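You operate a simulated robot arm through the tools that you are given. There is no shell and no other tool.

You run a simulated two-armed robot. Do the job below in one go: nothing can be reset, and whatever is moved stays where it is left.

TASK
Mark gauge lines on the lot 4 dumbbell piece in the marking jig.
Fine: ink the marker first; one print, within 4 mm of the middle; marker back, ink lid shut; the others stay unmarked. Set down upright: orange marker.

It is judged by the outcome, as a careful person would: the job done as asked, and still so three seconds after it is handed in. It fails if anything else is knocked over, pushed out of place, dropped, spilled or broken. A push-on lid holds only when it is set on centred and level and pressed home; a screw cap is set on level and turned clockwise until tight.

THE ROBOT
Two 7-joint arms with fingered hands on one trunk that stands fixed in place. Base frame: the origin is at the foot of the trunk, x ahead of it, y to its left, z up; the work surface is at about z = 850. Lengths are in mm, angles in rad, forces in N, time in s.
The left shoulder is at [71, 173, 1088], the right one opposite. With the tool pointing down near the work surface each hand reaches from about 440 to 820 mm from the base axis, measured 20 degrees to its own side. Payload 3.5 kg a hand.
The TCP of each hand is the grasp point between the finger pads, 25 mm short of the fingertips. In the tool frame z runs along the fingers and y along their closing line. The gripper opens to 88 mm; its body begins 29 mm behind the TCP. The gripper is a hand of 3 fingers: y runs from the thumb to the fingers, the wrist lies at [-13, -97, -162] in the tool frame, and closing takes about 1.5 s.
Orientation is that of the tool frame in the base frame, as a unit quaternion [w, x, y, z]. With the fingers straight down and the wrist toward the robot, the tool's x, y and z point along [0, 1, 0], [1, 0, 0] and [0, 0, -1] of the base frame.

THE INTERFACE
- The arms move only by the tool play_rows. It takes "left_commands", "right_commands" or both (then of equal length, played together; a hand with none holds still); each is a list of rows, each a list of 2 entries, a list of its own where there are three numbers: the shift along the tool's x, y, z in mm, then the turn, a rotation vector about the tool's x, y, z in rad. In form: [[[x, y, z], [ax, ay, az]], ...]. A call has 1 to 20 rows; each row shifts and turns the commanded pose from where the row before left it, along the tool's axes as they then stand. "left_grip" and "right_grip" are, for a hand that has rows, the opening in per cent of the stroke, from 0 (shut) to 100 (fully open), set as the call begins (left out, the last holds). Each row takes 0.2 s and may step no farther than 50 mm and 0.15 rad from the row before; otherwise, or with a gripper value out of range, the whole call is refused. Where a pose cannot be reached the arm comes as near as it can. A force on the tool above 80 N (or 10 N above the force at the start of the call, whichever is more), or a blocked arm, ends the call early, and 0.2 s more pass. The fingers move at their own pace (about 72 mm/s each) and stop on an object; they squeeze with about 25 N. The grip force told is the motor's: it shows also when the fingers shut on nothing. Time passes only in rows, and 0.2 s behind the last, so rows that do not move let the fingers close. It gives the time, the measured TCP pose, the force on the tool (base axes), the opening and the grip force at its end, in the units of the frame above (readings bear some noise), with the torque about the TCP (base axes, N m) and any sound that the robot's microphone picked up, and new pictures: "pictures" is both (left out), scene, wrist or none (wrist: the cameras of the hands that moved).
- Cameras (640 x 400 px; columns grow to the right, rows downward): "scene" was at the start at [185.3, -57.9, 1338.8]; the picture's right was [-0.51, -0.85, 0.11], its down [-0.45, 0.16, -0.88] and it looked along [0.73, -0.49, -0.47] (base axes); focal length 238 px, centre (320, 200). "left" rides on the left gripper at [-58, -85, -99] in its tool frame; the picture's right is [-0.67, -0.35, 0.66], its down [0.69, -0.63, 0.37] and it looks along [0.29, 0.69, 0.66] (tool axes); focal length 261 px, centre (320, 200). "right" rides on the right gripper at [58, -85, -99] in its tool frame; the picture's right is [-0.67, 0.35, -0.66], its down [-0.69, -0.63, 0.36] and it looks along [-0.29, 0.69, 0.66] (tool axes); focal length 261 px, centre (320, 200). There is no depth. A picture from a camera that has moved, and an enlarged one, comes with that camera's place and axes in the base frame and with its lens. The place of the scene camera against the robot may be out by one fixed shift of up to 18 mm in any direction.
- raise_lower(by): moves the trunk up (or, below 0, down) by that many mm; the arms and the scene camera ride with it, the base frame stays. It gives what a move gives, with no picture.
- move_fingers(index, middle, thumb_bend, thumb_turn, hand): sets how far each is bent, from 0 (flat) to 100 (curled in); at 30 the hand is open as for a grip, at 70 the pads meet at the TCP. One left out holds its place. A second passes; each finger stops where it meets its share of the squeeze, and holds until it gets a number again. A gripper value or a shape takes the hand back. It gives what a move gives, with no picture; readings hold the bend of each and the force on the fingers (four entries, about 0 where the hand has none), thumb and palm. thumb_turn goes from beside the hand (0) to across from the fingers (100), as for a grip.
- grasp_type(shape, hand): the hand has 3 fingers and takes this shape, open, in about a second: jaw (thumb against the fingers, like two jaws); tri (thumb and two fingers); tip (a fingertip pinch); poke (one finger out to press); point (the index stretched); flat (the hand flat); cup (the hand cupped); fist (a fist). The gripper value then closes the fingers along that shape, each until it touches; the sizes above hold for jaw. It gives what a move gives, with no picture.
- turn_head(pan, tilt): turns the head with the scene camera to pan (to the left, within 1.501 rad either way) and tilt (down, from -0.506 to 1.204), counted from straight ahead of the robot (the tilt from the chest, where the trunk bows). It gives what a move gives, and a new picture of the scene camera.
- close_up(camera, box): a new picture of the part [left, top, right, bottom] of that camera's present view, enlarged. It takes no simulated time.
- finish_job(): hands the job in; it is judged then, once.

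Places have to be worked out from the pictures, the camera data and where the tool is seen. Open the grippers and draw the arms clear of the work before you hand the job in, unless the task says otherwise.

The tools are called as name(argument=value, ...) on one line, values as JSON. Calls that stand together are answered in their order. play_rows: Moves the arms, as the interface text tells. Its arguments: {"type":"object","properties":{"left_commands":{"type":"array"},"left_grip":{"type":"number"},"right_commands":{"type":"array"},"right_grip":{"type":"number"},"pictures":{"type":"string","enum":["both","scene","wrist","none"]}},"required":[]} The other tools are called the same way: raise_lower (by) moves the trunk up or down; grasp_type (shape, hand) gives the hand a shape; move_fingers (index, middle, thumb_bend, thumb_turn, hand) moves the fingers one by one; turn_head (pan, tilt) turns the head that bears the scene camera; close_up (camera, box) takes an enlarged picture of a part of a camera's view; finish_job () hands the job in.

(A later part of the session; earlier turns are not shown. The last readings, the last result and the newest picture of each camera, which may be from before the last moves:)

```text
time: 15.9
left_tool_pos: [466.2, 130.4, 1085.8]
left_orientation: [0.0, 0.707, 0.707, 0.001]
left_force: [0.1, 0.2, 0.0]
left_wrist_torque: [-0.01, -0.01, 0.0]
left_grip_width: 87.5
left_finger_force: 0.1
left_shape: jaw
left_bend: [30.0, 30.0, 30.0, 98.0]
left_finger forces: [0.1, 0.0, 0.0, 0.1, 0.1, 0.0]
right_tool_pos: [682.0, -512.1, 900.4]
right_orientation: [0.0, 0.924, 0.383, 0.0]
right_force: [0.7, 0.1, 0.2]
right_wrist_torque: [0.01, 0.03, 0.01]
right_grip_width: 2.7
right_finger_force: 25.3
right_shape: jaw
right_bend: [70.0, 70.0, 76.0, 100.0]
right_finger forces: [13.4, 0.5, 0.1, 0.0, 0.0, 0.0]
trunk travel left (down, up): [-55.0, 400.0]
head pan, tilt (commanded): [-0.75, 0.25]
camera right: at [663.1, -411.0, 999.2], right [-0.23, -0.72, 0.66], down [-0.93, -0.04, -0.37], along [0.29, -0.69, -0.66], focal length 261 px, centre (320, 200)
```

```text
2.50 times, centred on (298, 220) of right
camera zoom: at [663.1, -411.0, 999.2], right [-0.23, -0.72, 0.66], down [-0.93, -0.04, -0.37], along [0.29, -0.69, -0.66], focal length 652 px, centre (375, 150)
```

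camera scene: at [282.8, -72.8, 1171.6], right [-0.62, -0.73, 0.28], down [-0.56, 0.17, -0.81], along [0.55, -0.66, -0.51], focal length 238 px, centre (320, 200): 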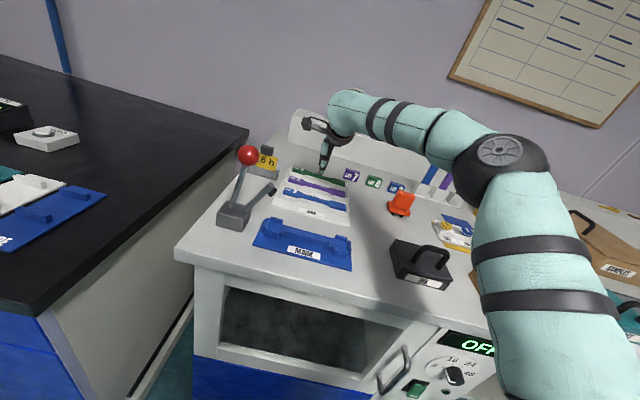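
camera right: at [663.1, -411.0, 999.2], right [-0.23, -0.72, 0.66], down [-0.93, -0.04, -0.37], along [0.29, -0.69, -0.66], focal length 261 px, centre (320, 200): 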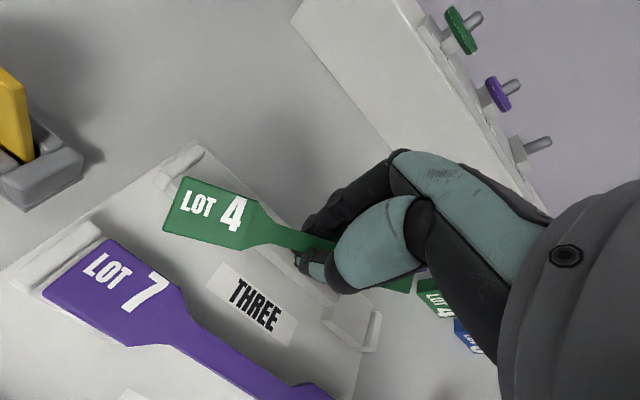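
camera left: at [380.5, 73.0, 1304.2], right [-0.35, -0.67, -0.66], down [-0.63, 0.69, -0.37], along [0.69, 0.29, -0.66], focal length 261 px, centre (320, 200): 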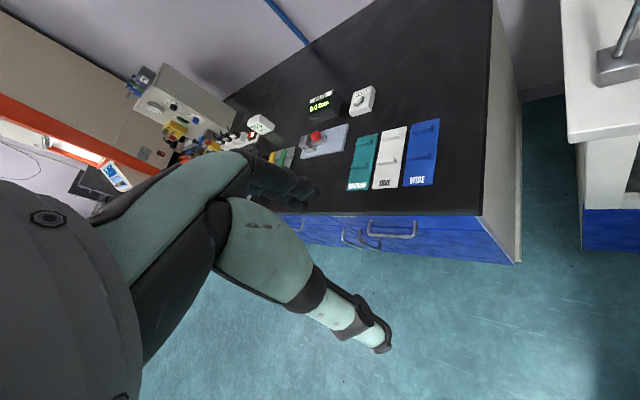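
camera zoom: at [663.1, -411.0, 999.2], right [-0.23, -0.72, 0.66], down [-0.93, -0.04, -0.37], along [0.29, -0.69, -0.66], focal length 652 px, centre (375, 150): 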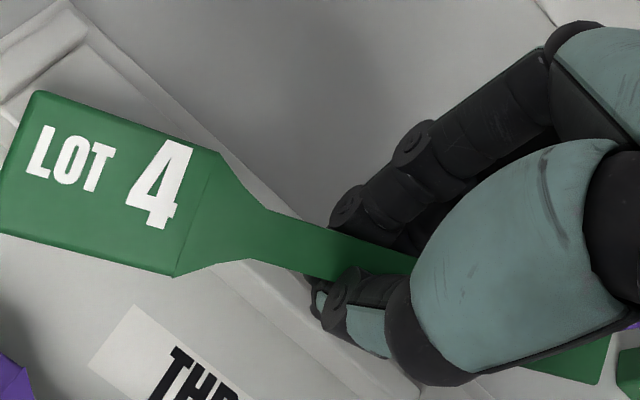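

The piece is up, but it is only caged loosely by the curled tips, skewed and rolled, so this grip is not good enough for the jig. I'll carry it slowly to the open table area between the rack and the ink pad, set it down there and regrip properly.

play_rows(right_commands=[[[0, 0, -10], [0, 0, 0]], [[0, 0, -12], [0, 0, 0]], [[0, 0, -12], [0, 0, 0]], [[-8, -8, -6], [0, 0, 0]], [[-12, -10, 0], [0, 0, 0]], [[-14, -10, 0], [0, 0, 0]], [[-14, -10, 0], [0, 0, 0]], [[-14, -10, 0], [0, 0, 0]], [[0, 0, 0], [0, 0, 0]]], pictures="both")

close_up(camera="scene", box=[260, 110, 420, 210])

```text
time: 17.9
left_tool_pos: [466.5, 131.1, 1083.9]
left_orientation: [0.0, 0.707, 0.707, -0.001]
left_force: [-0.2, 0.2, -0.8]
left_wrist_torque: [-0.01, -0.04, 0.0]
left_grip_width: 87.5
left_finger_force: 0.0
left_shape: jaw
left_bend: [30.0, 30.0, 30.0, 98.0]
left_finger forces: [0.1, 0.0, 0.0, 0.0, 0.0, 0.0]
right_tool_pos: [604.6, -522.3, 938.8]
right_orientation: [0.0, 0.924, 0.382, 0.0]
right_force: [0.1, -0.1, -0.8]
right_wrist_torque: [0.01, -0.03, -0.02]
right_grip_width: 2.3
right_finger_force: 25.7
right_shape: jaw
right_bend: [70.0, 70.0, 76.0, 100.0]
right_finger forces: [2.6, 0.5, 0.0, 0.1, 0.1, 0.0]
trunk travel left (down, up): [-55.0, 400.0]
head pan, tilt (commanded): [-0.75, 0.25]
camera scene: at [283.2, -72.7, 1171.5], right [-0.62, -0.73, 0.28], down [-0.56, 0.17, -0.81], along [0.55, -0.66, -0.51], focal length 238 px, centre (320, 200)
camera right: at [584.6, -421.1, 1038.2], right [-0.23, -0.72, 0.66], down [-0.93, -0.04, -0.36], along [0.29, -0.69, -0.66], focal length 261 px, centre (320, 200)
```

scene: 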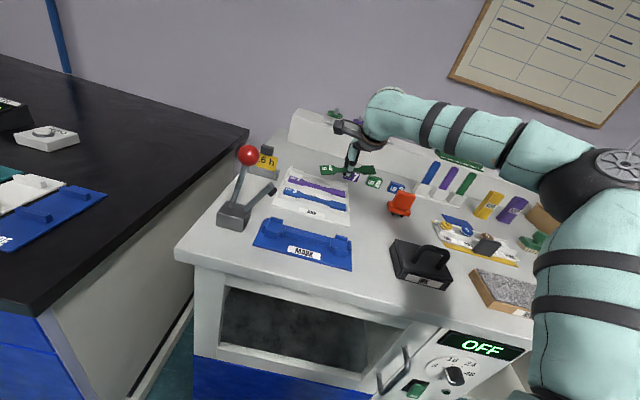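
right: 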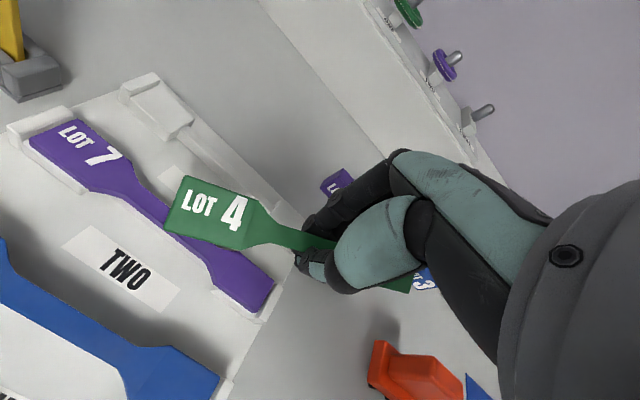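

```text
4.00 times, centred on (340, 160) of scene
camera zoom: at [283.2, -72.7, 1171.5], right [-0.62, -0.73, 0.28], down [-0.56, 0.17, -0.81], along [0.55, -0.66, -0.51], focal length 952 px, centre (240, 360)
```

zoom: 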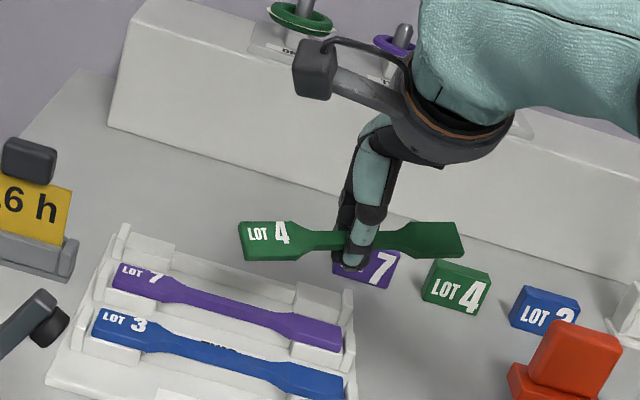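

The piece rides steadily. I continue to the open area at about L=-70, D=705.

play_rows(right_commands=[[[-12.8, -9.2, 0], [0, 0, 0]], [[-12.8, -9.2, 0], [0, 0, 0]], [[-12.8, -9.2, 0], [0, 0, 0]], [[-12.8, -9.2, 0], [0, 0, 0]], [[-12.8, -9.2, 0], [0, 0, 0]], [[-12.8, -9.2, 0], [0, 0, 0]], [[-12.8, -9.2, 0], [0, 0, 0]], [[-12.8, -9.2, 0], [0, 0, 0]], [[-12.8, -9.2, 0], [0, 0, 0]], [[-12.8, -9.2, 0], [0, 0, 0]], [[0, 0, 0], [0, 0, 0]]], pictures="both")

close_up(camera="scene", box=[310, 160, 470, 260])

close_up(camera="right", box=[130, 140, 450, 340])

```text
time: 20.3
left_tool_pos: [465.2, 130.4, 1085.4]
left_orientation: [0.0, 0.707, 0.707, 0.0]
left_force: [0.2, -0.3, 0.2]
left_wrist_torque: [-0.02, 0.01, 0.01]
left_grip_width: 87.7
left_finger_force: 0.1
left_shape: jaw
left_bend: [30.0, 30.0, 30.0, 98.0]
left_finger forces: [0.0, 0.0, 0.1, 0.0, 0.0, 0.0]
right_tool_pos: [450.1, -547.3, 939.6]
right_orientation: [0.0, 0.924, 0.383, 0.0]
right_force: [-0.9, 0.9, -0.7]
right_wrist_torque: [0.0, 0.02, 0.01]
right_grip_width: 2.4
right_finger_force: 25.2
right_shape: jaw
right_bend: [70.0, 70.0, 76.0, 100.0]
right_finger forces: [4.1, 0.3, 0.1, 0.0, 0.0, 0.0]
trunk travel left (down, up): [-55.0, 400.0]
head pan, tilt (commanded): [-0.75, 0.25]
camera scene: at [283.1, -72.9, 1171.5], right [-0.62, -0.73, 0.28], down [-0.56, 0.17, -0.81], along [0.55, -0.66, -0.51], focal length 238 px, centre (320, 200)
camera right: at [430.5, -446.8, 1038.4], right [-0.23, -0.72, 0.66], down [-0.93, -0.04, -0.36], along [0.29, -0.69, -0.66], focal length 261 px, centre (320, 200)
```

scene: 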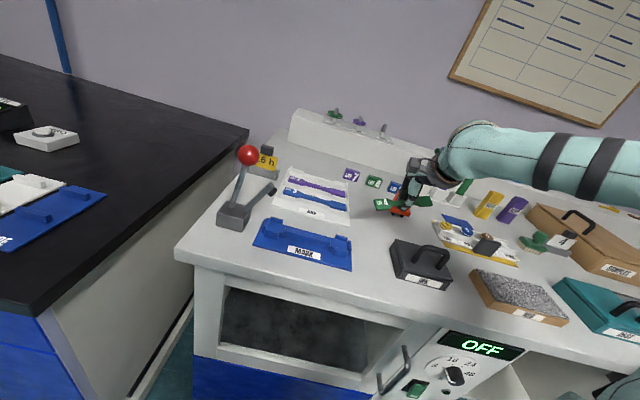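
right: 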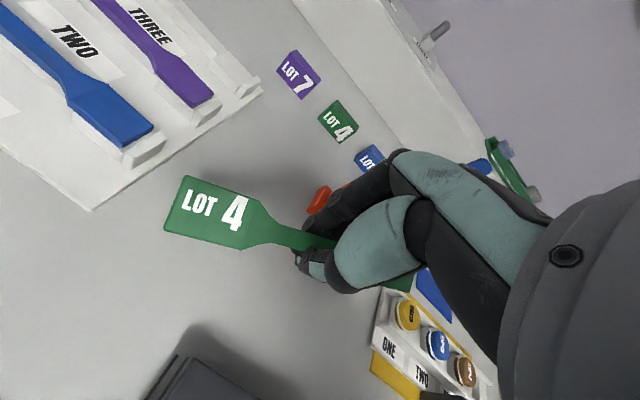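

```text
4.00 times, centred on (390, 210) of scene
camera zoom: at [283.1, -72.9, 1171.5], right [-0.62, -0.73, 0.28], down [-0.56, 0.17, -0.81], along [0.55, -0.66, -0.51], focal length 952 px, centre (40, 160)
```

zoom: 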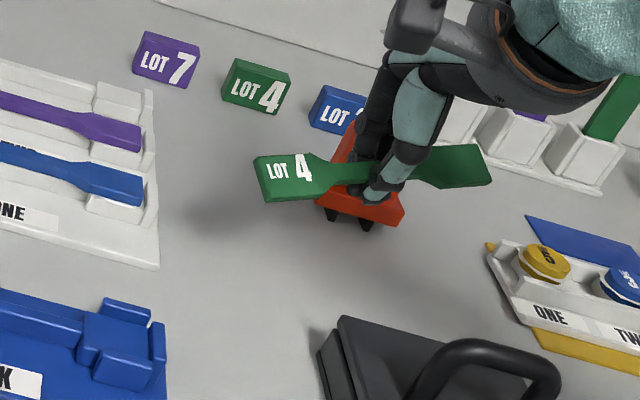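

```text
2.00 times, centred on (290, 240) of right
camera zoom: at [430.5, -446.8, 1038.4], right [-0.23, -0.72, 0.66], down [-0.93, -0.04, -0.36], along [0.29, -0.69, -0.66], focal length 521 px, centre (380, 120)
```

zoom: 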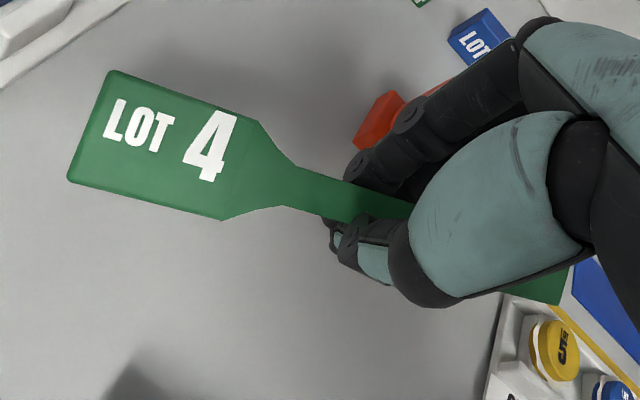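

I shift slightly away from the marker and lower to about z 900 to see how far the piece is from the table.

play_rows(right_commands=[[[5, -8, 0], [0, 0, 0]], [[5, -8, 0], [0, 0, 0]], [[0, 0, 12], [0, 0, 0]], [[0, 0, 12], [0, 0, 0]], [[0, 0, 12], [0, 0, 0]], [[0, 0, 0], [0, 0, 0]]], pictures="wrist")

close_up(camera="scene", box=[342, 170, 470, 250])

close_up(camera="right", box=[130, 140, 450, 340])

```text
time: 21.7
left_tool_pos: [466.3, 130.3, 1085.2]
left_orientation: [0.0, 0.707, 0.707, 0.0]
left_force: [0.2, -0.5, 0.3]
left_wrist_torque: [0.02, 0.0, 0.03]
left_grip_width: 87.5
left_finger_force: 0.0
left_shape: jaw
left_bend: [30.0, 30.0, 30.0, 98.0]
left_finger forces: [0.0, 0.0, 0.0, 0.1, 0.0, 0.0]
right_tool_pos: [445.0, -529.9, 903.4]
right_orientation: [0.0, 0.924, 0.383, -0.001]
right_force: [0.0, -0.6, -0.9]
right_wrist_torque: [0.02, -0.03, -0.02]
right_grip_width: 2.3
right_finger_force: 24.7
right_shape: jaw
right_bend: [70.0, 70.0, 76.0, 100.0]
right_finger forces: [4.8, 0.3, 0.0, 0.0, 0.0, 0.0]
trunk travel left (down, up): [-55.0, 400.0]
head pan, tilt (commanded): [-0.75, 0.25]
camera right: at [425.3, -429.0, 1002.3], right [-0.23, -0.72, 0.66], down [-0.93, -0.04, -0.37], along [0.29, -0.69, -0.66], focal length 261 px, centre (320, 200)
```

right: 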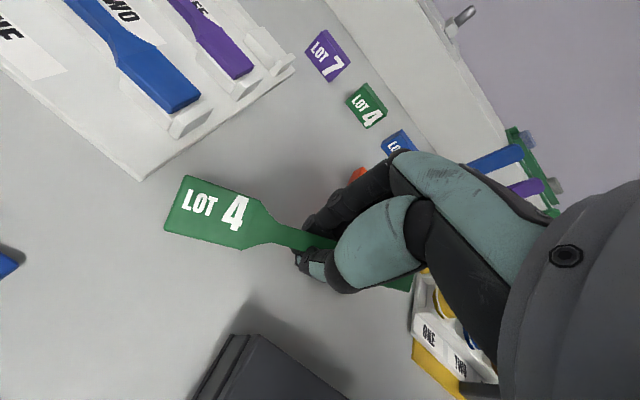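

```text
5.00 times, centred on (406, 210) of scene
camera zoom: at [282.7, -72.9, 1171.6], right [-0.62, -0.73, 0.28], down [-0.56, 0.17, -0.81], along [0.55, -0.66, -0.51], focal length 1190 px, centre (-110, 150)
```

zoom: 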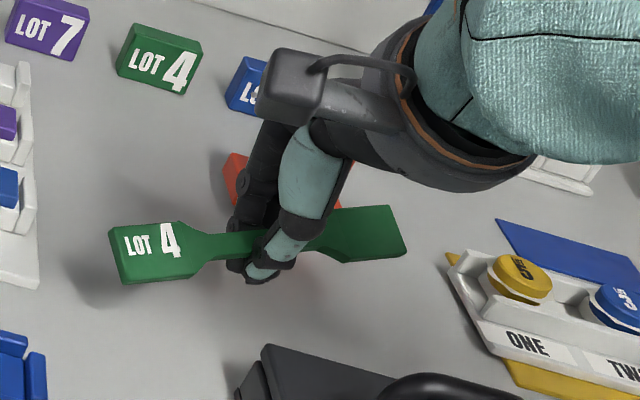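

```text
2.00 times, centred on (290, 240) of right
camera zoom: at [425.3, -429.0, 1002.3], right [-0.23, -0.72, 0.66], down [-0.93, -0.04, -0.37], along [0.29, -0.69, -0.66], focal length 521 px, centre (380, 120)
```

zoom: 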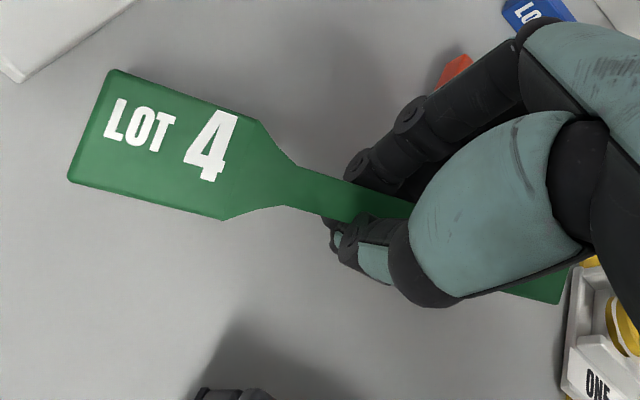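

About 25 mm above the table still. I lower in small steps, watching for contact.

play_rows(right_commands=[[[0, 0, 5], [0, 0, 0]], [[0, 0, 5], [0, 0, 0]], [[0, 0, 4], [0, 0, 0]], [[0, 0, 0], [0, 0, 0]]], pictures="wrist")

close_up(camera="scene", box=[342, 170, 470, 250])

```text
time: 22.7
left_tool_pos: [465.3, 130.6, 1085.6]
left_orientation: [-0.001, 0.707, 0.707, 0.0]
left_force: [0.1, 0.4, 0.1]
left_wrist_torque: [0.04, 0.01, 0.02]
left_grip_width: 87.6
left_finger_force: 0.0
left_shape: jaw
left_bend: [30.0, 30.0, 30.0, 98.0]
left_finger forces: [0.0, 0.1, 0.0, 0.1, 0.0, 0.1]
right_tool_pos: [444.2, -529.0, 889.4]
right_orientation: [0.0, 0.924, 0.382, -0.001]
right_force: [0.3, -0.1, -1.3]
right_wrist_torque: [0.0, 0.02, 0.0]
right_grip_width: 2.6
right_finger_force: 24.4
right_shape: jaw
right_bend: [70.0, 70.0, 76.0, 100.0]
right_finger forces: [5.1, 0.1, 0.0, 0.0, 0.1, 0.0]
trunk travel left (down, up): [-55.0, 400.0]
head pan, tilt (commanded): [-0.75, 0.25]
camera right: at [424.9, -428.9, 988.7], right [-0.23, -0.72, 0.66], down [-0.93, -0.04, -0.36], along [0.29, -0.69, -0.66], focal length 261 px, centre (320, 200)
```

right: 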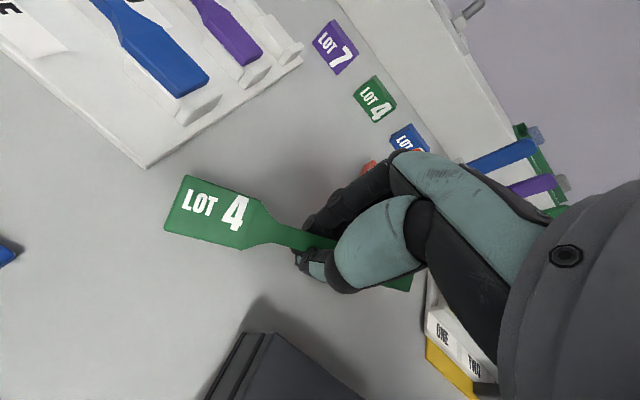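

```text
5.00 times, centred on (406, 210) of scene
camera zoom: at [282.8, -72.9, 1171.6], right [-0.62, -0.73, 0.28], down [-0.56, 0.17, -0.81], along [0.55, -0.66, -0.51], focal length 1190 px, centre (-110, 150)
```

zoom: 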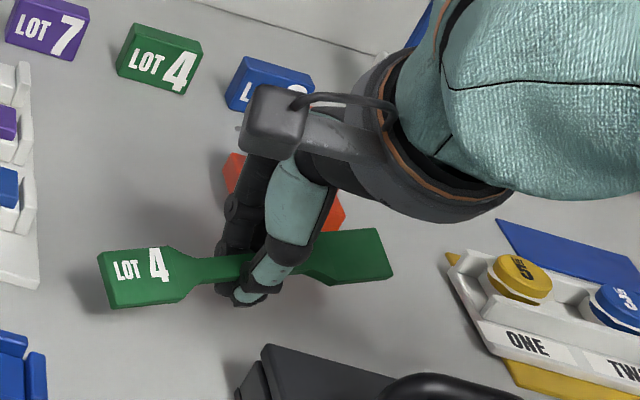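

Still clear of the table. I lower a few more mm.

play_rows(right_commands=[[[0, 0, 3], [0, 0, 0]], [[0, 0, 3], [0, 0, 0]], [[0, 0, 0], [0, 0, 0]]], pictures="none")

close_up(camera="scene", box=[342, 170, 470, 250])

close_up(camera="right", box=[130, 140, 450, 340])

```text
time: 23.5
left_tool_pos: [466.1, 130.2, 1085.3]
left_orientation: [-0.001, 0.707, 0.707, 0.0]
left_force: [0.8, -0.3, 0.1]
left_wrist_torque: [-0.02, -0.01, -0.01]
left_grip_width: 87.6
left_finger_force: 0.0
left_shape: jaw
left_bend: [30.0, 30.0, 30.0, 98.0]
left_finger forces: [0.0, 0.1, 0.0, 0.0, 0.0, 0.0]
right_tool_pos: [445.5, -530.1, 884.4]
right_orientation: [0.001, 0.924, 0.383, -0.001]
right_force: [0.3, 0.3, 0.4]
right_wrist_torque: [0.01, -0.03, -0.03]
right_grip_width: 2.4
right_finger_force: 24.6
right_shape: jaw
right_bend: [70.0, 70.0, 76.0, 100.0]
right_finger forces: [5.1, 0.3, 0.0, 0.1, 0.1, 0.2]
trunk travel left (down, up): [-55.0, 400.0]
head pan, tilt (commanded): [-0.75, 0.25]
```

```text
5.00 times, centred on (406, 210) of scene
camera zoom: at [282.8, -72.9, 1171.6], right [-0.62, -0.73, 0.28], down [-0.56, 0.17, -0.81], along [0.55, -0.66, -0.51], focal length 1190 px, centre (-110, 150)
```

zoom: 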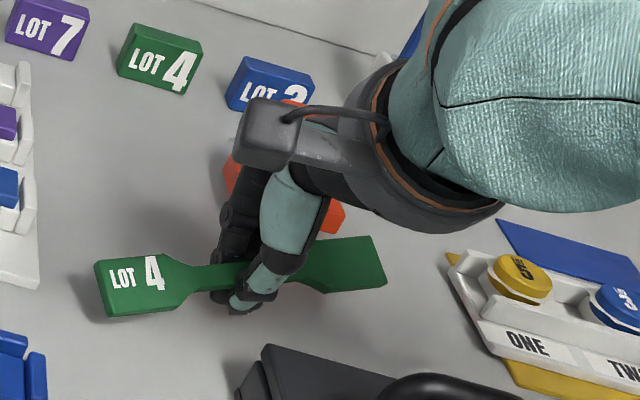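

```text
2.00 times, centred on (290, 240) of right
camera zoom: at [425.3, -429.6, 983.5], right [-0.23, -0.72, 0.66], down [-0.93, -0.04, -0.36], along [0.29, -0.69, -0.66], focal length 521 px, centre (380, 120)
```

zoom: 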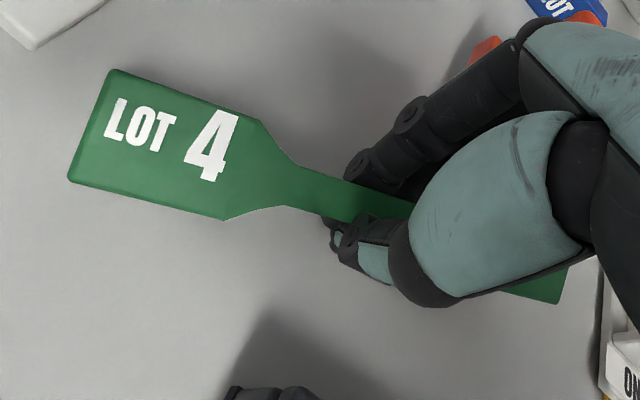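

Nearly down; I lower another 5 mm.

play_rows(right_commands=[[[0, 0, 2.5], [0, 0, 0]], [[0, 0, 2.5], [0, 0, 0]], [[0, 0, 0], [0, 0, 0]]], pictures="none")

close_up(camera="scene", box=[342, 190, 438, 250])

close_up(camera="right", box=[130, 140, 450, 340])

```text
time: 24.3
left_tool_pos: [466.4, 130.4, 1085.1]
left_orientation: [0.001, 0.707, 0.707, 0.0]
left_force: [-0.1, -0.3, 0.0]
left_wrist_torque: [-0.03, 0.01, 0.0]
left_grip_width: 87.7
left_finger_force: 0.1
left_shape: jaw
left_bend: [30.0, 30.0, 30.0, 98.0]
left_finger forces: [0.1, 0.0, 0.1, 0.0, 0.0, 0.0]
right_tool_pos: [445.4, -528.7, 879.2]
right_orientation: [0.0, 0.924, 0.382, -0.001]
right_force: [-0.6, -0.5, -0.7]
right_wrist_torque: [0.01, 0.02, 0.03]
right_grip_width: 2.3
right_finger_force: 25.2
right_shape: jaw
right_bend: [70.0, 70.0, 76.0, 100.0]
right_finger forces: [5.2, 0.2, 0.1, 0.1, 0.1, 0.0]
trunk travel left (down, up): [-55.0, 400.0]
head pan, tilt (commanded): [-0.75, 0.25]
```

```text
6.67 times, centred on (390, 220) of scene
camera zoom: at [282.8, -72.9, 1171.6], right [-0.62, -0.73, 0.28], down [-0.56, 0.17, -0.81], along [0.55, -0.66, -0.51], focal length 1587 px, centre (-147, 67)
```

zoom: 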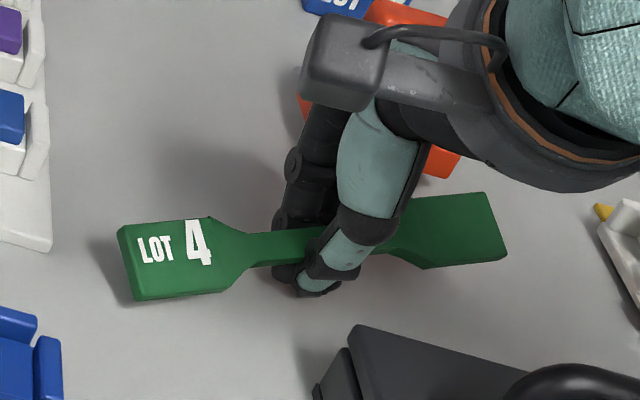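

```text
2.00 times, centred on (290, 240) of right
camera zoom: at [425.8, -429.1, 978.1], right [-0.23, -0.72, 0.66], down [-0.93, -0.04, -0.36], along [0.29, -0.69, -0.66], focal length 521 px, centre (380, 120)
```

zoom: 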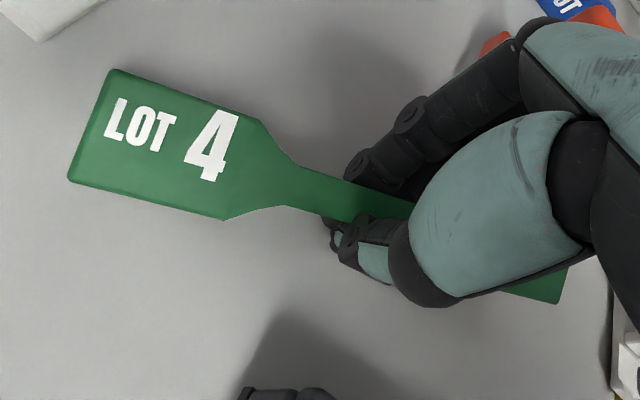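

Still no contact force. I lower 3 mm more and check.

play_rows(right_commands=[[[0, 0, 1.5], [0, 0, 0]], [[0, 0, 1.5], [0, 0, 0]], [[0, 0, 0], [0, 0, 0]]], pictures="none")

close_up(camera="scene", box=[342, 190, 438, 250])

close_up(camera="right", box=[130, 140, 450, 340])

```text
time: 25.1
left_tool_pos: [466.5, 130.3, 1085.6]
left_orientation: [0.0, 0.708, 0.706, 0.0]
left_force: [0.3, 0.5, -0.2]
left_wrist_torque: [0.0, 0.0, 0.02]
left_grip_width: 87.6
left_finger_force: 0.1
left_shape: jaw
left_bend: [30.0, 30.0, 30.0, 98.0]
left_finger forces: [0.1, 0.0, 0.0, 0.1, 0.0, 0.1]
right_tool_pos: [444.5, -529.9, 875.5]
right_orientation: [0.0, 0.924, 0.382, -0.001]
right_force: [0.2, -0.6, 0.6]
right_wrist_torque: [0.02, -0.01, -0.02]
right_grip_width: 2.6
right_finger_force: 25.2
right_shape: jaw
right_bend: [70.0, 70.0, 76.0, 100.0]
right_finger forces: [5.2, 0.2, 0.0, 0.0, 0.0, 0.0]
trunk travel left (down, up): [-55.0, 400.0]
head pan, tilt (commanded): [-0.75, 0.25]
```

```text
6.67 times, centred on (390, 220) of scene
camera zoom: at [282.8, -72.9, 1171.6], right [-0.62, -0.73, 0.28], down [-0.56, 0.17, -0.81], along [0.55, -0.66, -0.51], focal length 1587 px, centre (-147, 67)
```

zoom: 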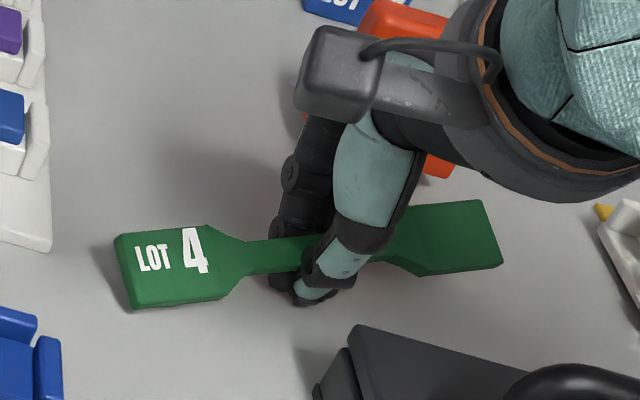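

```text
2.00 times, centred on (290, 240) of right
camera zoom: at [425.5, -429.2, 974.6], right [-0.23, -0.72, 0.66], down [-0.93, -0.04, -0.36], along [0.29, -0.69, -0.66], focal length 521 px, centre (380, 120)
```

zoom: 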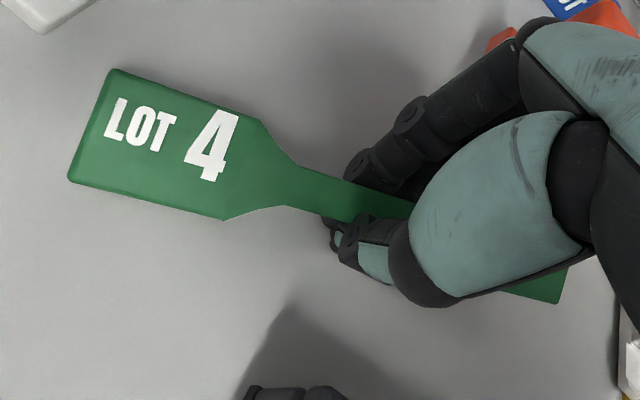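

No contact yet; another 3 mm.

play_rows(right_commands=[[[0, 0, 1.5], [0, 0, 0]], [[0, 0, 1.5], [0, 0, 0]], [[0, 0, 0], [0, 0, 0]]], pictures="none")

close_up(camera="scene", box=[342, 190, 438, 250])

close_up(camera="right", box=[130, 140, 450, 340])

```text
time: 25.9
left_tool_pos: [465.8, 131.1, 1085.2]
left_orientation: [0.0, 0.707, 0.707, 0.0]
left_force: [-0.2, 0.0, 0.4]
left_wrist_torque: [0.01, 0.06, -0.04]
left_grip_width: 87.8
left_finger_force: 0.2
left_shape: jaw
left_bend: [30.0, 30.0, 30.0, 98.0]
left_finger forces: [0.0, 0.0, 0.1, 0.0, 0.0, 0.0]
right_tool_pos: [444.1, -529.5, 873.9]
right_orientation: [0.001, 0.924, 0.382, 0.0]
right_force: [0.7, -0.1, 6.4]
right_wrist_torque: [-0.02, 0.05, 0.03]
right_grip_width: 3.0
right_finger_force: 24.8
right_shape: jaw
right_bend: [70.0, 70.0, 77.0, 100.0]
right_finger forces: [6.3, 0.1, 0.0, 0.0, 0.0, 0.0]
trunk travel left (down, up): [-55.0, 400.0]
head pan, tilt (commanded): [-0.75, 0.25]
```

```text
6.67 times, centred on (390, 220) of scene
camera zoom: at [282.2, -72.3, 1171.9], right [-0.62, -0.73, 0.28], down [-0.56, 0.17, -0.81], along [0.55, -0.66, -0.51], focal length 1587 px, centre (-147, 67)
```

zoom: 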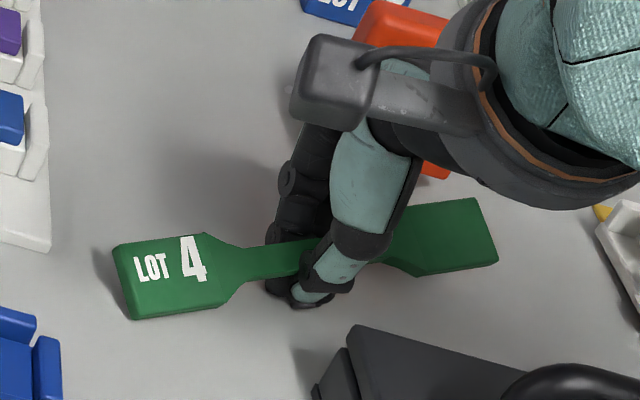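

```text
2.00 times, centred on (290, 240) of right
camera zoom: at [424.9, -428.6, 972.8], right [-0.23, -0.72, 0.66], down [-0.93, -0.04, -0.37], along [0.29, -0.69, -0.66], focal length 521 px, centre (380, 120)
```

zoom: 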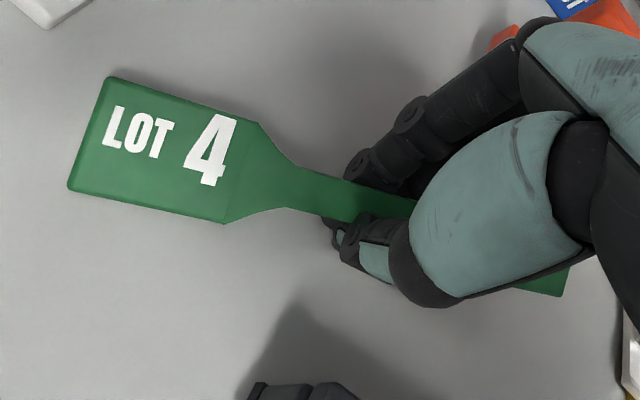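

Contact at z≈874 (6 N): the piece's low edge is on the table. I open the fingers gently to let it lie flat.

play_rows(right_commands=[[[0, 0, -1], [0, 0, 0]], [[0, 0, 0], [0, 0, 0]], [[0, 0, 0], [0, 0, 0]], [[0, 0, 0], [0, 0, 0]]], right_grip=25, pictures="none")

close_up(camera="scene", box=[342, 190, 438, 250])

close_up(camera="right", box=[130, 140, 450, 340])

```text
time: 26.9
left_tool_pos: [464.5, 130.3, 1085.5]
left_orientation: [0.001, 0.707, 0.707, 0.0]
left_force: [-0.3, 0.2, -0.5]
left_wrist_torque: [-0.02, 0.03, 0.01]
left_grip_width: 87.4
left_finger_force: 0.1
left_shape: jaw
left_bend: [30.0, 30.0, 30.0, 98.0]
left_finger forces: [0.0, 0.0, 0.0, 0.0, 0.1, 0.0]
right_tool_pos: [442.9, -529.6, 875.2]
right_orientation: [0.001, 0.924, 0.383, -0.001]
right_force: [-0.1, 0.1, 10.4]
right_wrist_torque: [0.05, -0.04, -0.01]
right_grip_width: 22.1
right_finger_force: 0.1
right_shape: jaw
right_bend: [74.0, 57.0, 76.0, 100.0]
right_finger forces: [3.8, 1.5, 0.1, 0.0, 5.2, 0.0]
trunk travel left (down, up): [-55.0, 400.0]
head pan, tilt (commanded): [-0.75, 0.25]
```

```text
6.67 times, centred on (390, 220) of scene
camera zoom: at [281.9, -71.8, 1172.0], right [-0.62, -0.73, 0.28], down [-0.56, 0.17, -0.81], along [0.55, -0.66, -0.51], focal length 1587 px, centre (-147, 67)
```

zoom: 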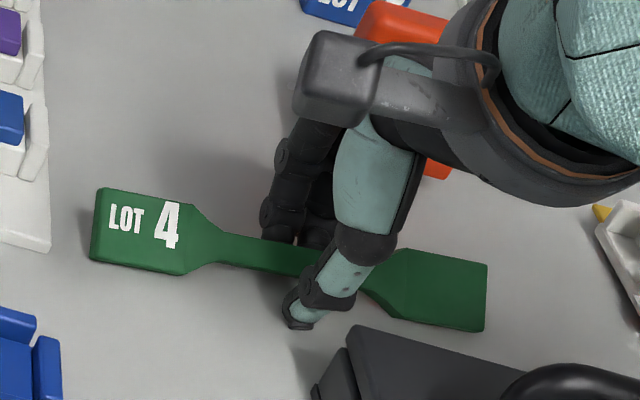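

```text
2.00 times, centred on (290, 240) of right
camera zoom: at [424.6, -428.5, 974.2], right [-0.23, -0.72, 0.66], down [-0.93, -0.04, -0.37], along [0.29, -0.69, -0.66], focal length 521 px, centre (380, 120)
```

zoom: 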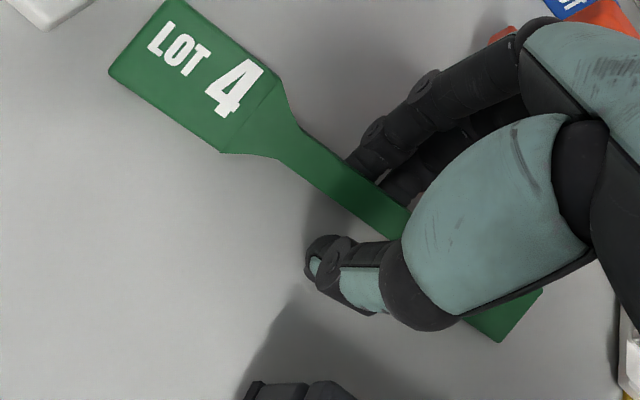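

The piece has turned nearly flat and aligned; the fingertips press on the table with 10 N. I rise a few mm while opening further.

play_rows(right_commands=[[[0, 0, -4], [0, 0, 0]], [[0, 0, -2], [0, 0, 0]], [[0, 0, 0], [0, 0, 0]], [[0, 0, 0], [0, 0, 0]]], right_grip=55, pictures="none")

close_up(camera="scene", box=[342, 190, 438, 250])

close_up(camera="right", box=[130, 140, 450, 340])

```text
time: 27.9
left_tool_pos: [466.1, 131.1, 1086.0]
left_orientation: [-0.001, 0.707, 0.707, 0.0]
left_force: [0.3, 0.4, 0.5]
left_wrist_torque: [0.02, 0.02, -0.01]
left_grip_width: 87.8
left_finger_force: 0.0
left_shape: jaw
left_bend: [30.0, 30.0, 30.0, 98.0]
left_finger forces: [0.0, 0.0, 0.1, 0.0, 0.0, 0.0]
right_tool_pos: [445.6, -529.1, 880.3]
right_orientation: [-0.001, 0.924, 0.382, -0.001]
right_force: [-0.3, -0.6, 0.1]
right_wrist_torque: [0.02, 0.01, 0.01]
right_grip_width: 47.9
right_finger_force: 0.1
right_shape: jaw
right_bend: [74.0, 43.0, 67.0, 100.0]
right_finger forces: [0.1, 0.0, 0.1, 0.1, 0.0, 0.0]
trunk travel left (down, up): [-55.0, 400.0]
head pan, tilt (commanded): [-0.75, 0.25]
```

```text
6.67 times, centred on (390, 220) of scene
camera zoom: at [282.8, -72.9, 1171.6], right [-0.62, -0.73, 0.28], down [-0.56, 0.17, -0.81], along [0.55, -0.66, -0.51], focal length 1587 px, centre (-147, 67)
```

zoom: 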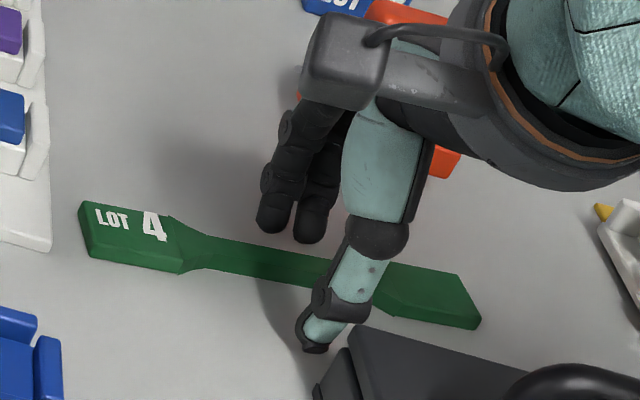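

```text
2.00 times, centred on (290, 240) of right
camera zoom: at [425.6, -428.6, 978.8], right [-0.23, -0.72, 0.66], down [-0.93, -0.04, -0.36], along [0.29, -0.69, -0.66], focal length 521 px, centre (380, 120)
```

zoom: 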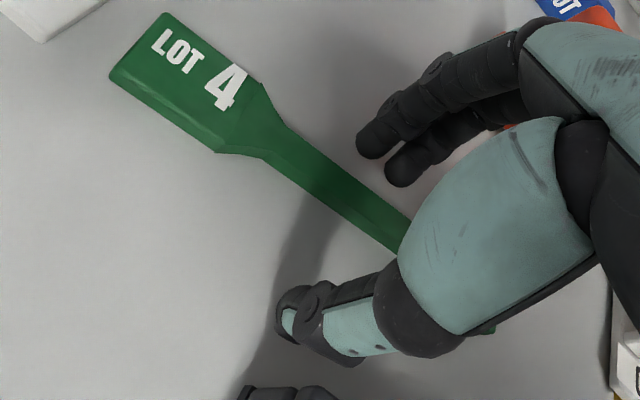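

The piece now lies flat on the table. I raise the hand clear and try the "tip" pinch shape to see how the fingertips meet.

play_rows(right_commands=[[[0, 0, -20], [0, 0, 0]], [[0, 0, -30], [0, 0, 0]], [[0, 0, -30], [0, 0, 0]], [[0, 0, 0], [0, 0, 0]]], pictures="none")

grasp_type(shape="tip", hand="right")

close_up(camera="right", box=[130, 140, 450, 340])

close_up(camera="scene", box=[342, 150, 470, 230])

```text
time: 28.9
left_tool_pos: [465.7, 130.5, 1086.0]
left_orientation: [0.0, 0.707, 0.707, 0.0]
left_force: [0.2, -0.1, -0.9]
left_wrist_torque: [-0.01, 0.02, 0.02]
left_grip_width: 87.6
left_finger_force: 0.0
left_shape: jaw
left_bend: [30.0, 30.0, 30.0, 98.0]
left_finger forces: [0.0, 0.0, 0.1, 0.0, 0.1, 0.0]
right_tool_pos: [445.1, -528.9, 960.7]
right_orientation: [0.0, 0.924, 0.383, -0.001]
right_force: [0.3, -0.3, 0.1]
right_wrist_torque: [0.0, 0.06, 0.01]
right_grip_width: 47.8
right_finger_force: 0.2
right_shape: jaw
right_bend: [74.0, 42.0, 67.0, 100.0]
right_finger forces: [0.0, 0.0, 0.0, 0.1, 0.0, 0.1]
trunk travel left (down, up): [-55.0, 400.0]
head pan, tilt (commanded): [-0.75, 0.25]
```

```text
time: 29.8
left_tool_pos: [464.3, 130.1, 1086.2]
left_orientation: [0.0, 0.707, 0.707, 0.0]
left_force: [-0.4, 0.5, -0.7]
left_wrist_torque: [0.0, -0.01, 0.03]
left_grip_width: 87.6
left_finger_force: 0.0
left_shape: jaw
left_bend: [30.0, 30.0, 30.0, 98.0]
left_finger forces: [0.1, 0.1, 0.0, 0.0, 0.0, 0.0]
right_tool_pos: [444.4, -529.5, 960.5]
right_orientation: [0.0, 0.924, 0.382, 0.0]
right_force: [-0.9, -0.1, -0.3]
right_wrist_torque: [-0.02, -0.01, -0.03]
right_grip_width: 87.7
right_finger_force: 0.2
right_shape: tip
right_bend: [30.0, 98.0, 30.0, 98.0]
right_finger forces: [0.1, 0.0, 0.0, 0.1, 0.2, 0.1]
trunk travel left (down, up): [-55.0, 400.0]
head pan, tilt (commanded): [-0.75, 0.25]
```

```text
2.00 times, centred on (290, 240) of right
camera zoom: at [424.7, -429.1, 1059.8], right [-0.23, -0.72, 0.66], down [-0.93, -0.04, -0.36], along [0.29, -0.69, -0.66], focal length 521 px, centre (380, 120)
```

zoom: 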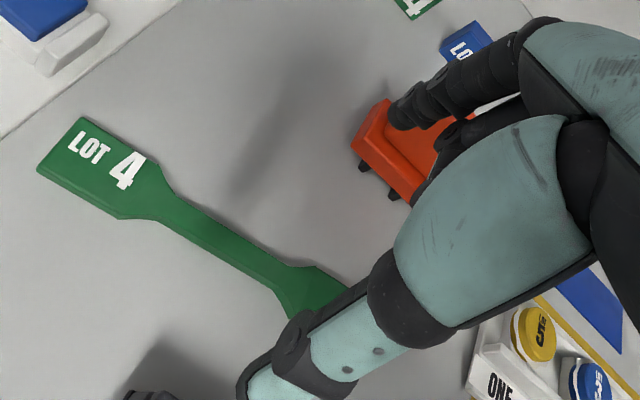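

```text
5.00 times, centred on (406, 190) of scene
camera zoom: at [282.8, -72.9, 1171.6], right [-0.62, -0.73, 0.28], down [-0.56, 0.17, -0.81], along [0.55, -0.66, -0.51], focal length 1190 px, centre (-110, 250)
```

zoom: 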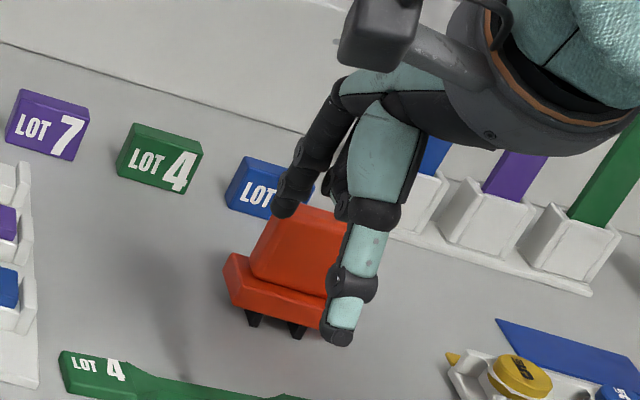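

In "tip" the middle finger is curled away and only index and thumb oppose. I return to jaw and try custom bends with a straighter thumb, to find a pose where the pads are parallel.

grasp_type(shape="jaw", hand="right")

move_fingers(hand="right", index=60, middle=60, thumb_bend=50, thumb_turn=100)

close_up(camera="right", box=[130, 140, 450, 340])

close_up(camera="scene", box=[342, 150, 470, 230])

```text
time: 30.7
left_tool_pos: [465.9, 130.2, 1085.8]
left_orientation: [0.0, 0.707, 0.707, 0.0]
left_force: [0.1, -0.2, 0.2]
left_wrist_torque: [0.0, 0.04, -0.01]
left_grip_width: 87.7
left_finger_force: 0.1
left_shape: jaw
left_bend: [30.0, 30.0, 30.0, 98.0]
left_finger forces: [0.0, 0.0, 0.0, 0.1, 0.0, 0.0]
right_tool_pos: [443.4, -530.5, 961.0]
right_orientation: [0.001, 0.924, 0.382, 0.0]
right_force: [-0.6, -0.2, 0.3]
right_wrist_torque: [-0.01, 0.05, 0.0]
right_grip_width: 87.9
right_finger_force: 0.0
right_shape: jaw
right_bend: [30.0, 30.0, 30.0, 98.0]
right_finger forces: [0.0, 0.0, 0.1, 0.0, 0.0, 0.0]
trunk travel left (down, up): [-55.0, 400.0]
head pan, tilt (commanded): [-0.75, 0.25]
```

```text
time: 31.7
left_tool_pos: [466.3, 130.2, 1085.1]
left_orientation: [0.001, 0.707, 0.707, 0.0]
left_force: [0.7, 0.0, 0.0]
left_wrist_torque: [-0.01, 0.01, -0.01]
left_grip_width: 87.8
left_finger_force: 0.1
left_shape: jaw
left_bend: [30.0, 30.0, 30.0, 98.0]
left_finger forces: [0.1, 0.0, 0.0, 0.0, 0.0, 0.0]
right_tool_pos: [444.0, -529.1, 960.2]
right_orientation: [0.0, 0.924, 0.382, 0.0]
right_force: [-0.1, -0.5, -0.2]
right_wrist_torque: [0.03, 0.03, 0.0]
right_grip_width: 31.1
right_finger_force: 0.1
right_shape: fingers
right_bend: [60.0, 60.0, 50.0, 100.0]
right_finger forces: [0.0, 0.1, 0.1, 0.0, 0.0, 0.1]
trunk travel left (down, up): [-55.0, 400.0]
head pan, tilt (commanded): [-0.75, 0.25]
```

```text
2.00 times, centred on (290, 240) of right
camera zoom: at [424.7, -429.1, 1059.8], right [-0.23, -0.72, 0.66], down [-0.93, -0.04, -0.36], along [0.29, -0.69, -0.66], focal length 521 px, centre (380, 120)
```

zoom: 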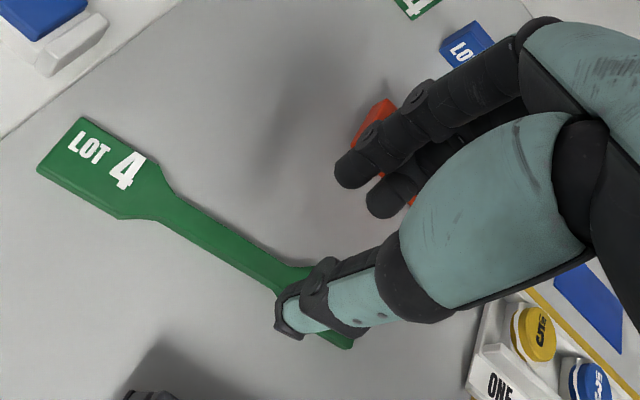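

```text
5.00 times, centred on (406, 190) of scene
camera zoom: at [282.8, -72.9, 1171.6], right [-0.62, -0.73, 0.28], down [-0.56, 0.17, -0.81], along [0.55, -0.66, -0.51], focal length 1190 px, centre (-110, 250)
```

zoom: 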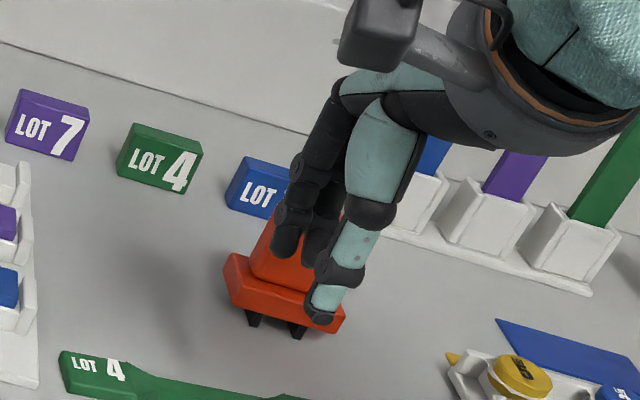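

With fingers 60 / thumb 50, thumb leans ~18° and fingers ~26° inward — a more balanced pinch. I try a pose nearer to closing (fingers 66, thumb 60) to see where the tips come.

move_fingers(hand="right", index=66, middle=66, thumb_bend=60, thumb_turn=100)

close_up(camera="right", box=[210, 160, 402, 280])

close_up(camera="scene", box=[374, 160, 438, 200])

```text
time: 32.7
left_tool_pos: [466.3, 129.9, 1085.1]
left_orientation: [-0.001, 0.707, 0.707, 0.0]
left_force: [0.7, 0.1, 0.4]
left_wrist_torque: [0.02, 0.02, -0.01]
left_grip_width: 87.5
left_finger_force: 0.0
left_shape: jaw
left_bend: [30.0, 30.0, 30.0, 98.0]
left_finger forces: [0.1, 0.0, 0.1, 0.1, 0.0, 0.0]
right_tool_pos: [444.1, -529.9, 960.2]
right_orientation: [0.001, 0.924, 0.382, -0.001]
right_force: [-0.3, 0.6, 0.8]
right_wrist_torque: [0.02, -0.02, -0.01]
right_grip_width: 13.7
right_finger_force: 0.2
right_shape: fingers
right_bend: [66.0, 66.0, 60.0, 100.0]
right_finger forces: [0.1, 0.0, 0.0, 0.0, 0.0, 0.1]
trunk travel left (down, up): [-55.0, 400.0]
head pan, tilt (commanded): [-0.75, 0.25]
```

```text
3.33 times, centred on (306, 220) of right
camera zoom: at [424.7, -429.1, 1059.8], right [-0.23, -0.72, 0.66], down [-0.93, -0.04, -0.36], along [0.29, -0.69, -0.66], focal length 869 px, centre (367, 133)
```

zoom: 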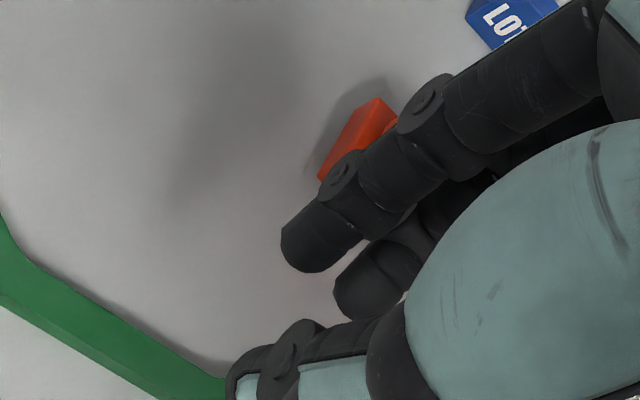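

```text
10.00 times, centred on (406, 180) of scene
camera zoom: at [282.8, -72.9, 1171.6], right [-0.62, -0.73, 0.28], down [-0.56, 0.17, -0.81], along [0.55, -0.66, -0.51], focal length 2380 px, centre (-540, 400)
```

zoom: 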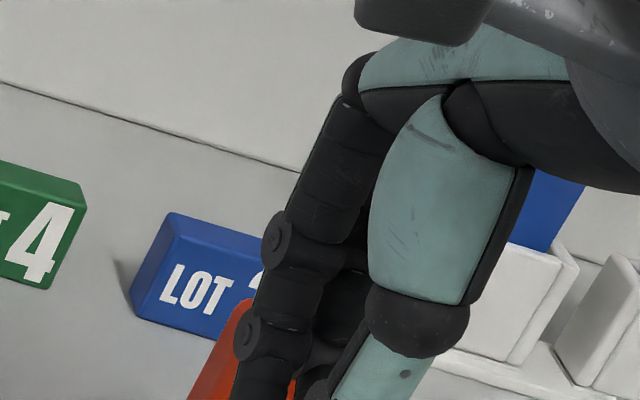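

Width at the pads reads 13.7 mm in this pose. I look at the thumb tip too, with a wider crop.

close_up(camera="right", box=[180, 190, 372, 310])

close_up(camera="scene", box=[366, 180, 430, 220])

```text
3.33 times, centred on (276, 250) of right
camera zoom: at [424.7, -429.1, 1059.8], right [-0.23, -0.72, 0.66], down [-0.93, -0.04, -0.36], along [0.29, -0.69, -0.66], focal length 869 px, centre (467, 33)
```

zoom: 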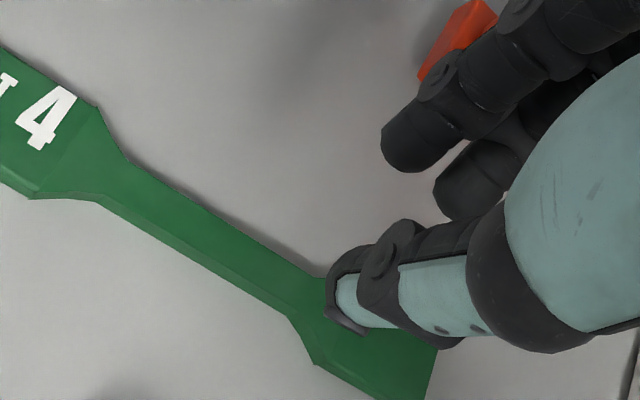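

```text
10.00 times, centred on (398, 200) of scene
camera zoom: at [282.8, -72.9, 1171.6], right [-0.62, -0.73, 0.28], down [-0.56, 0.17, -0.81], along [0.55, -0.66, -0.51], focal length 2380 px, centre (-460, 200)
```

zoom: 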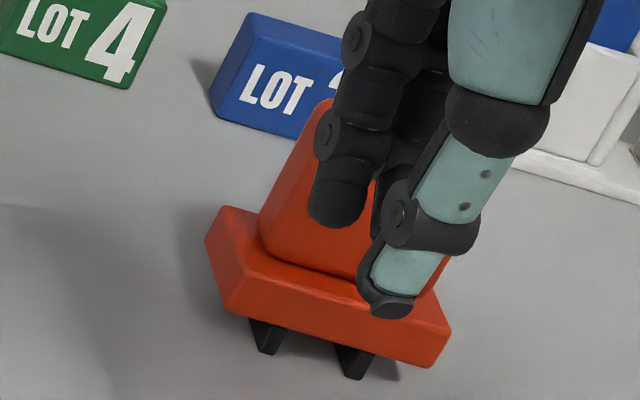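

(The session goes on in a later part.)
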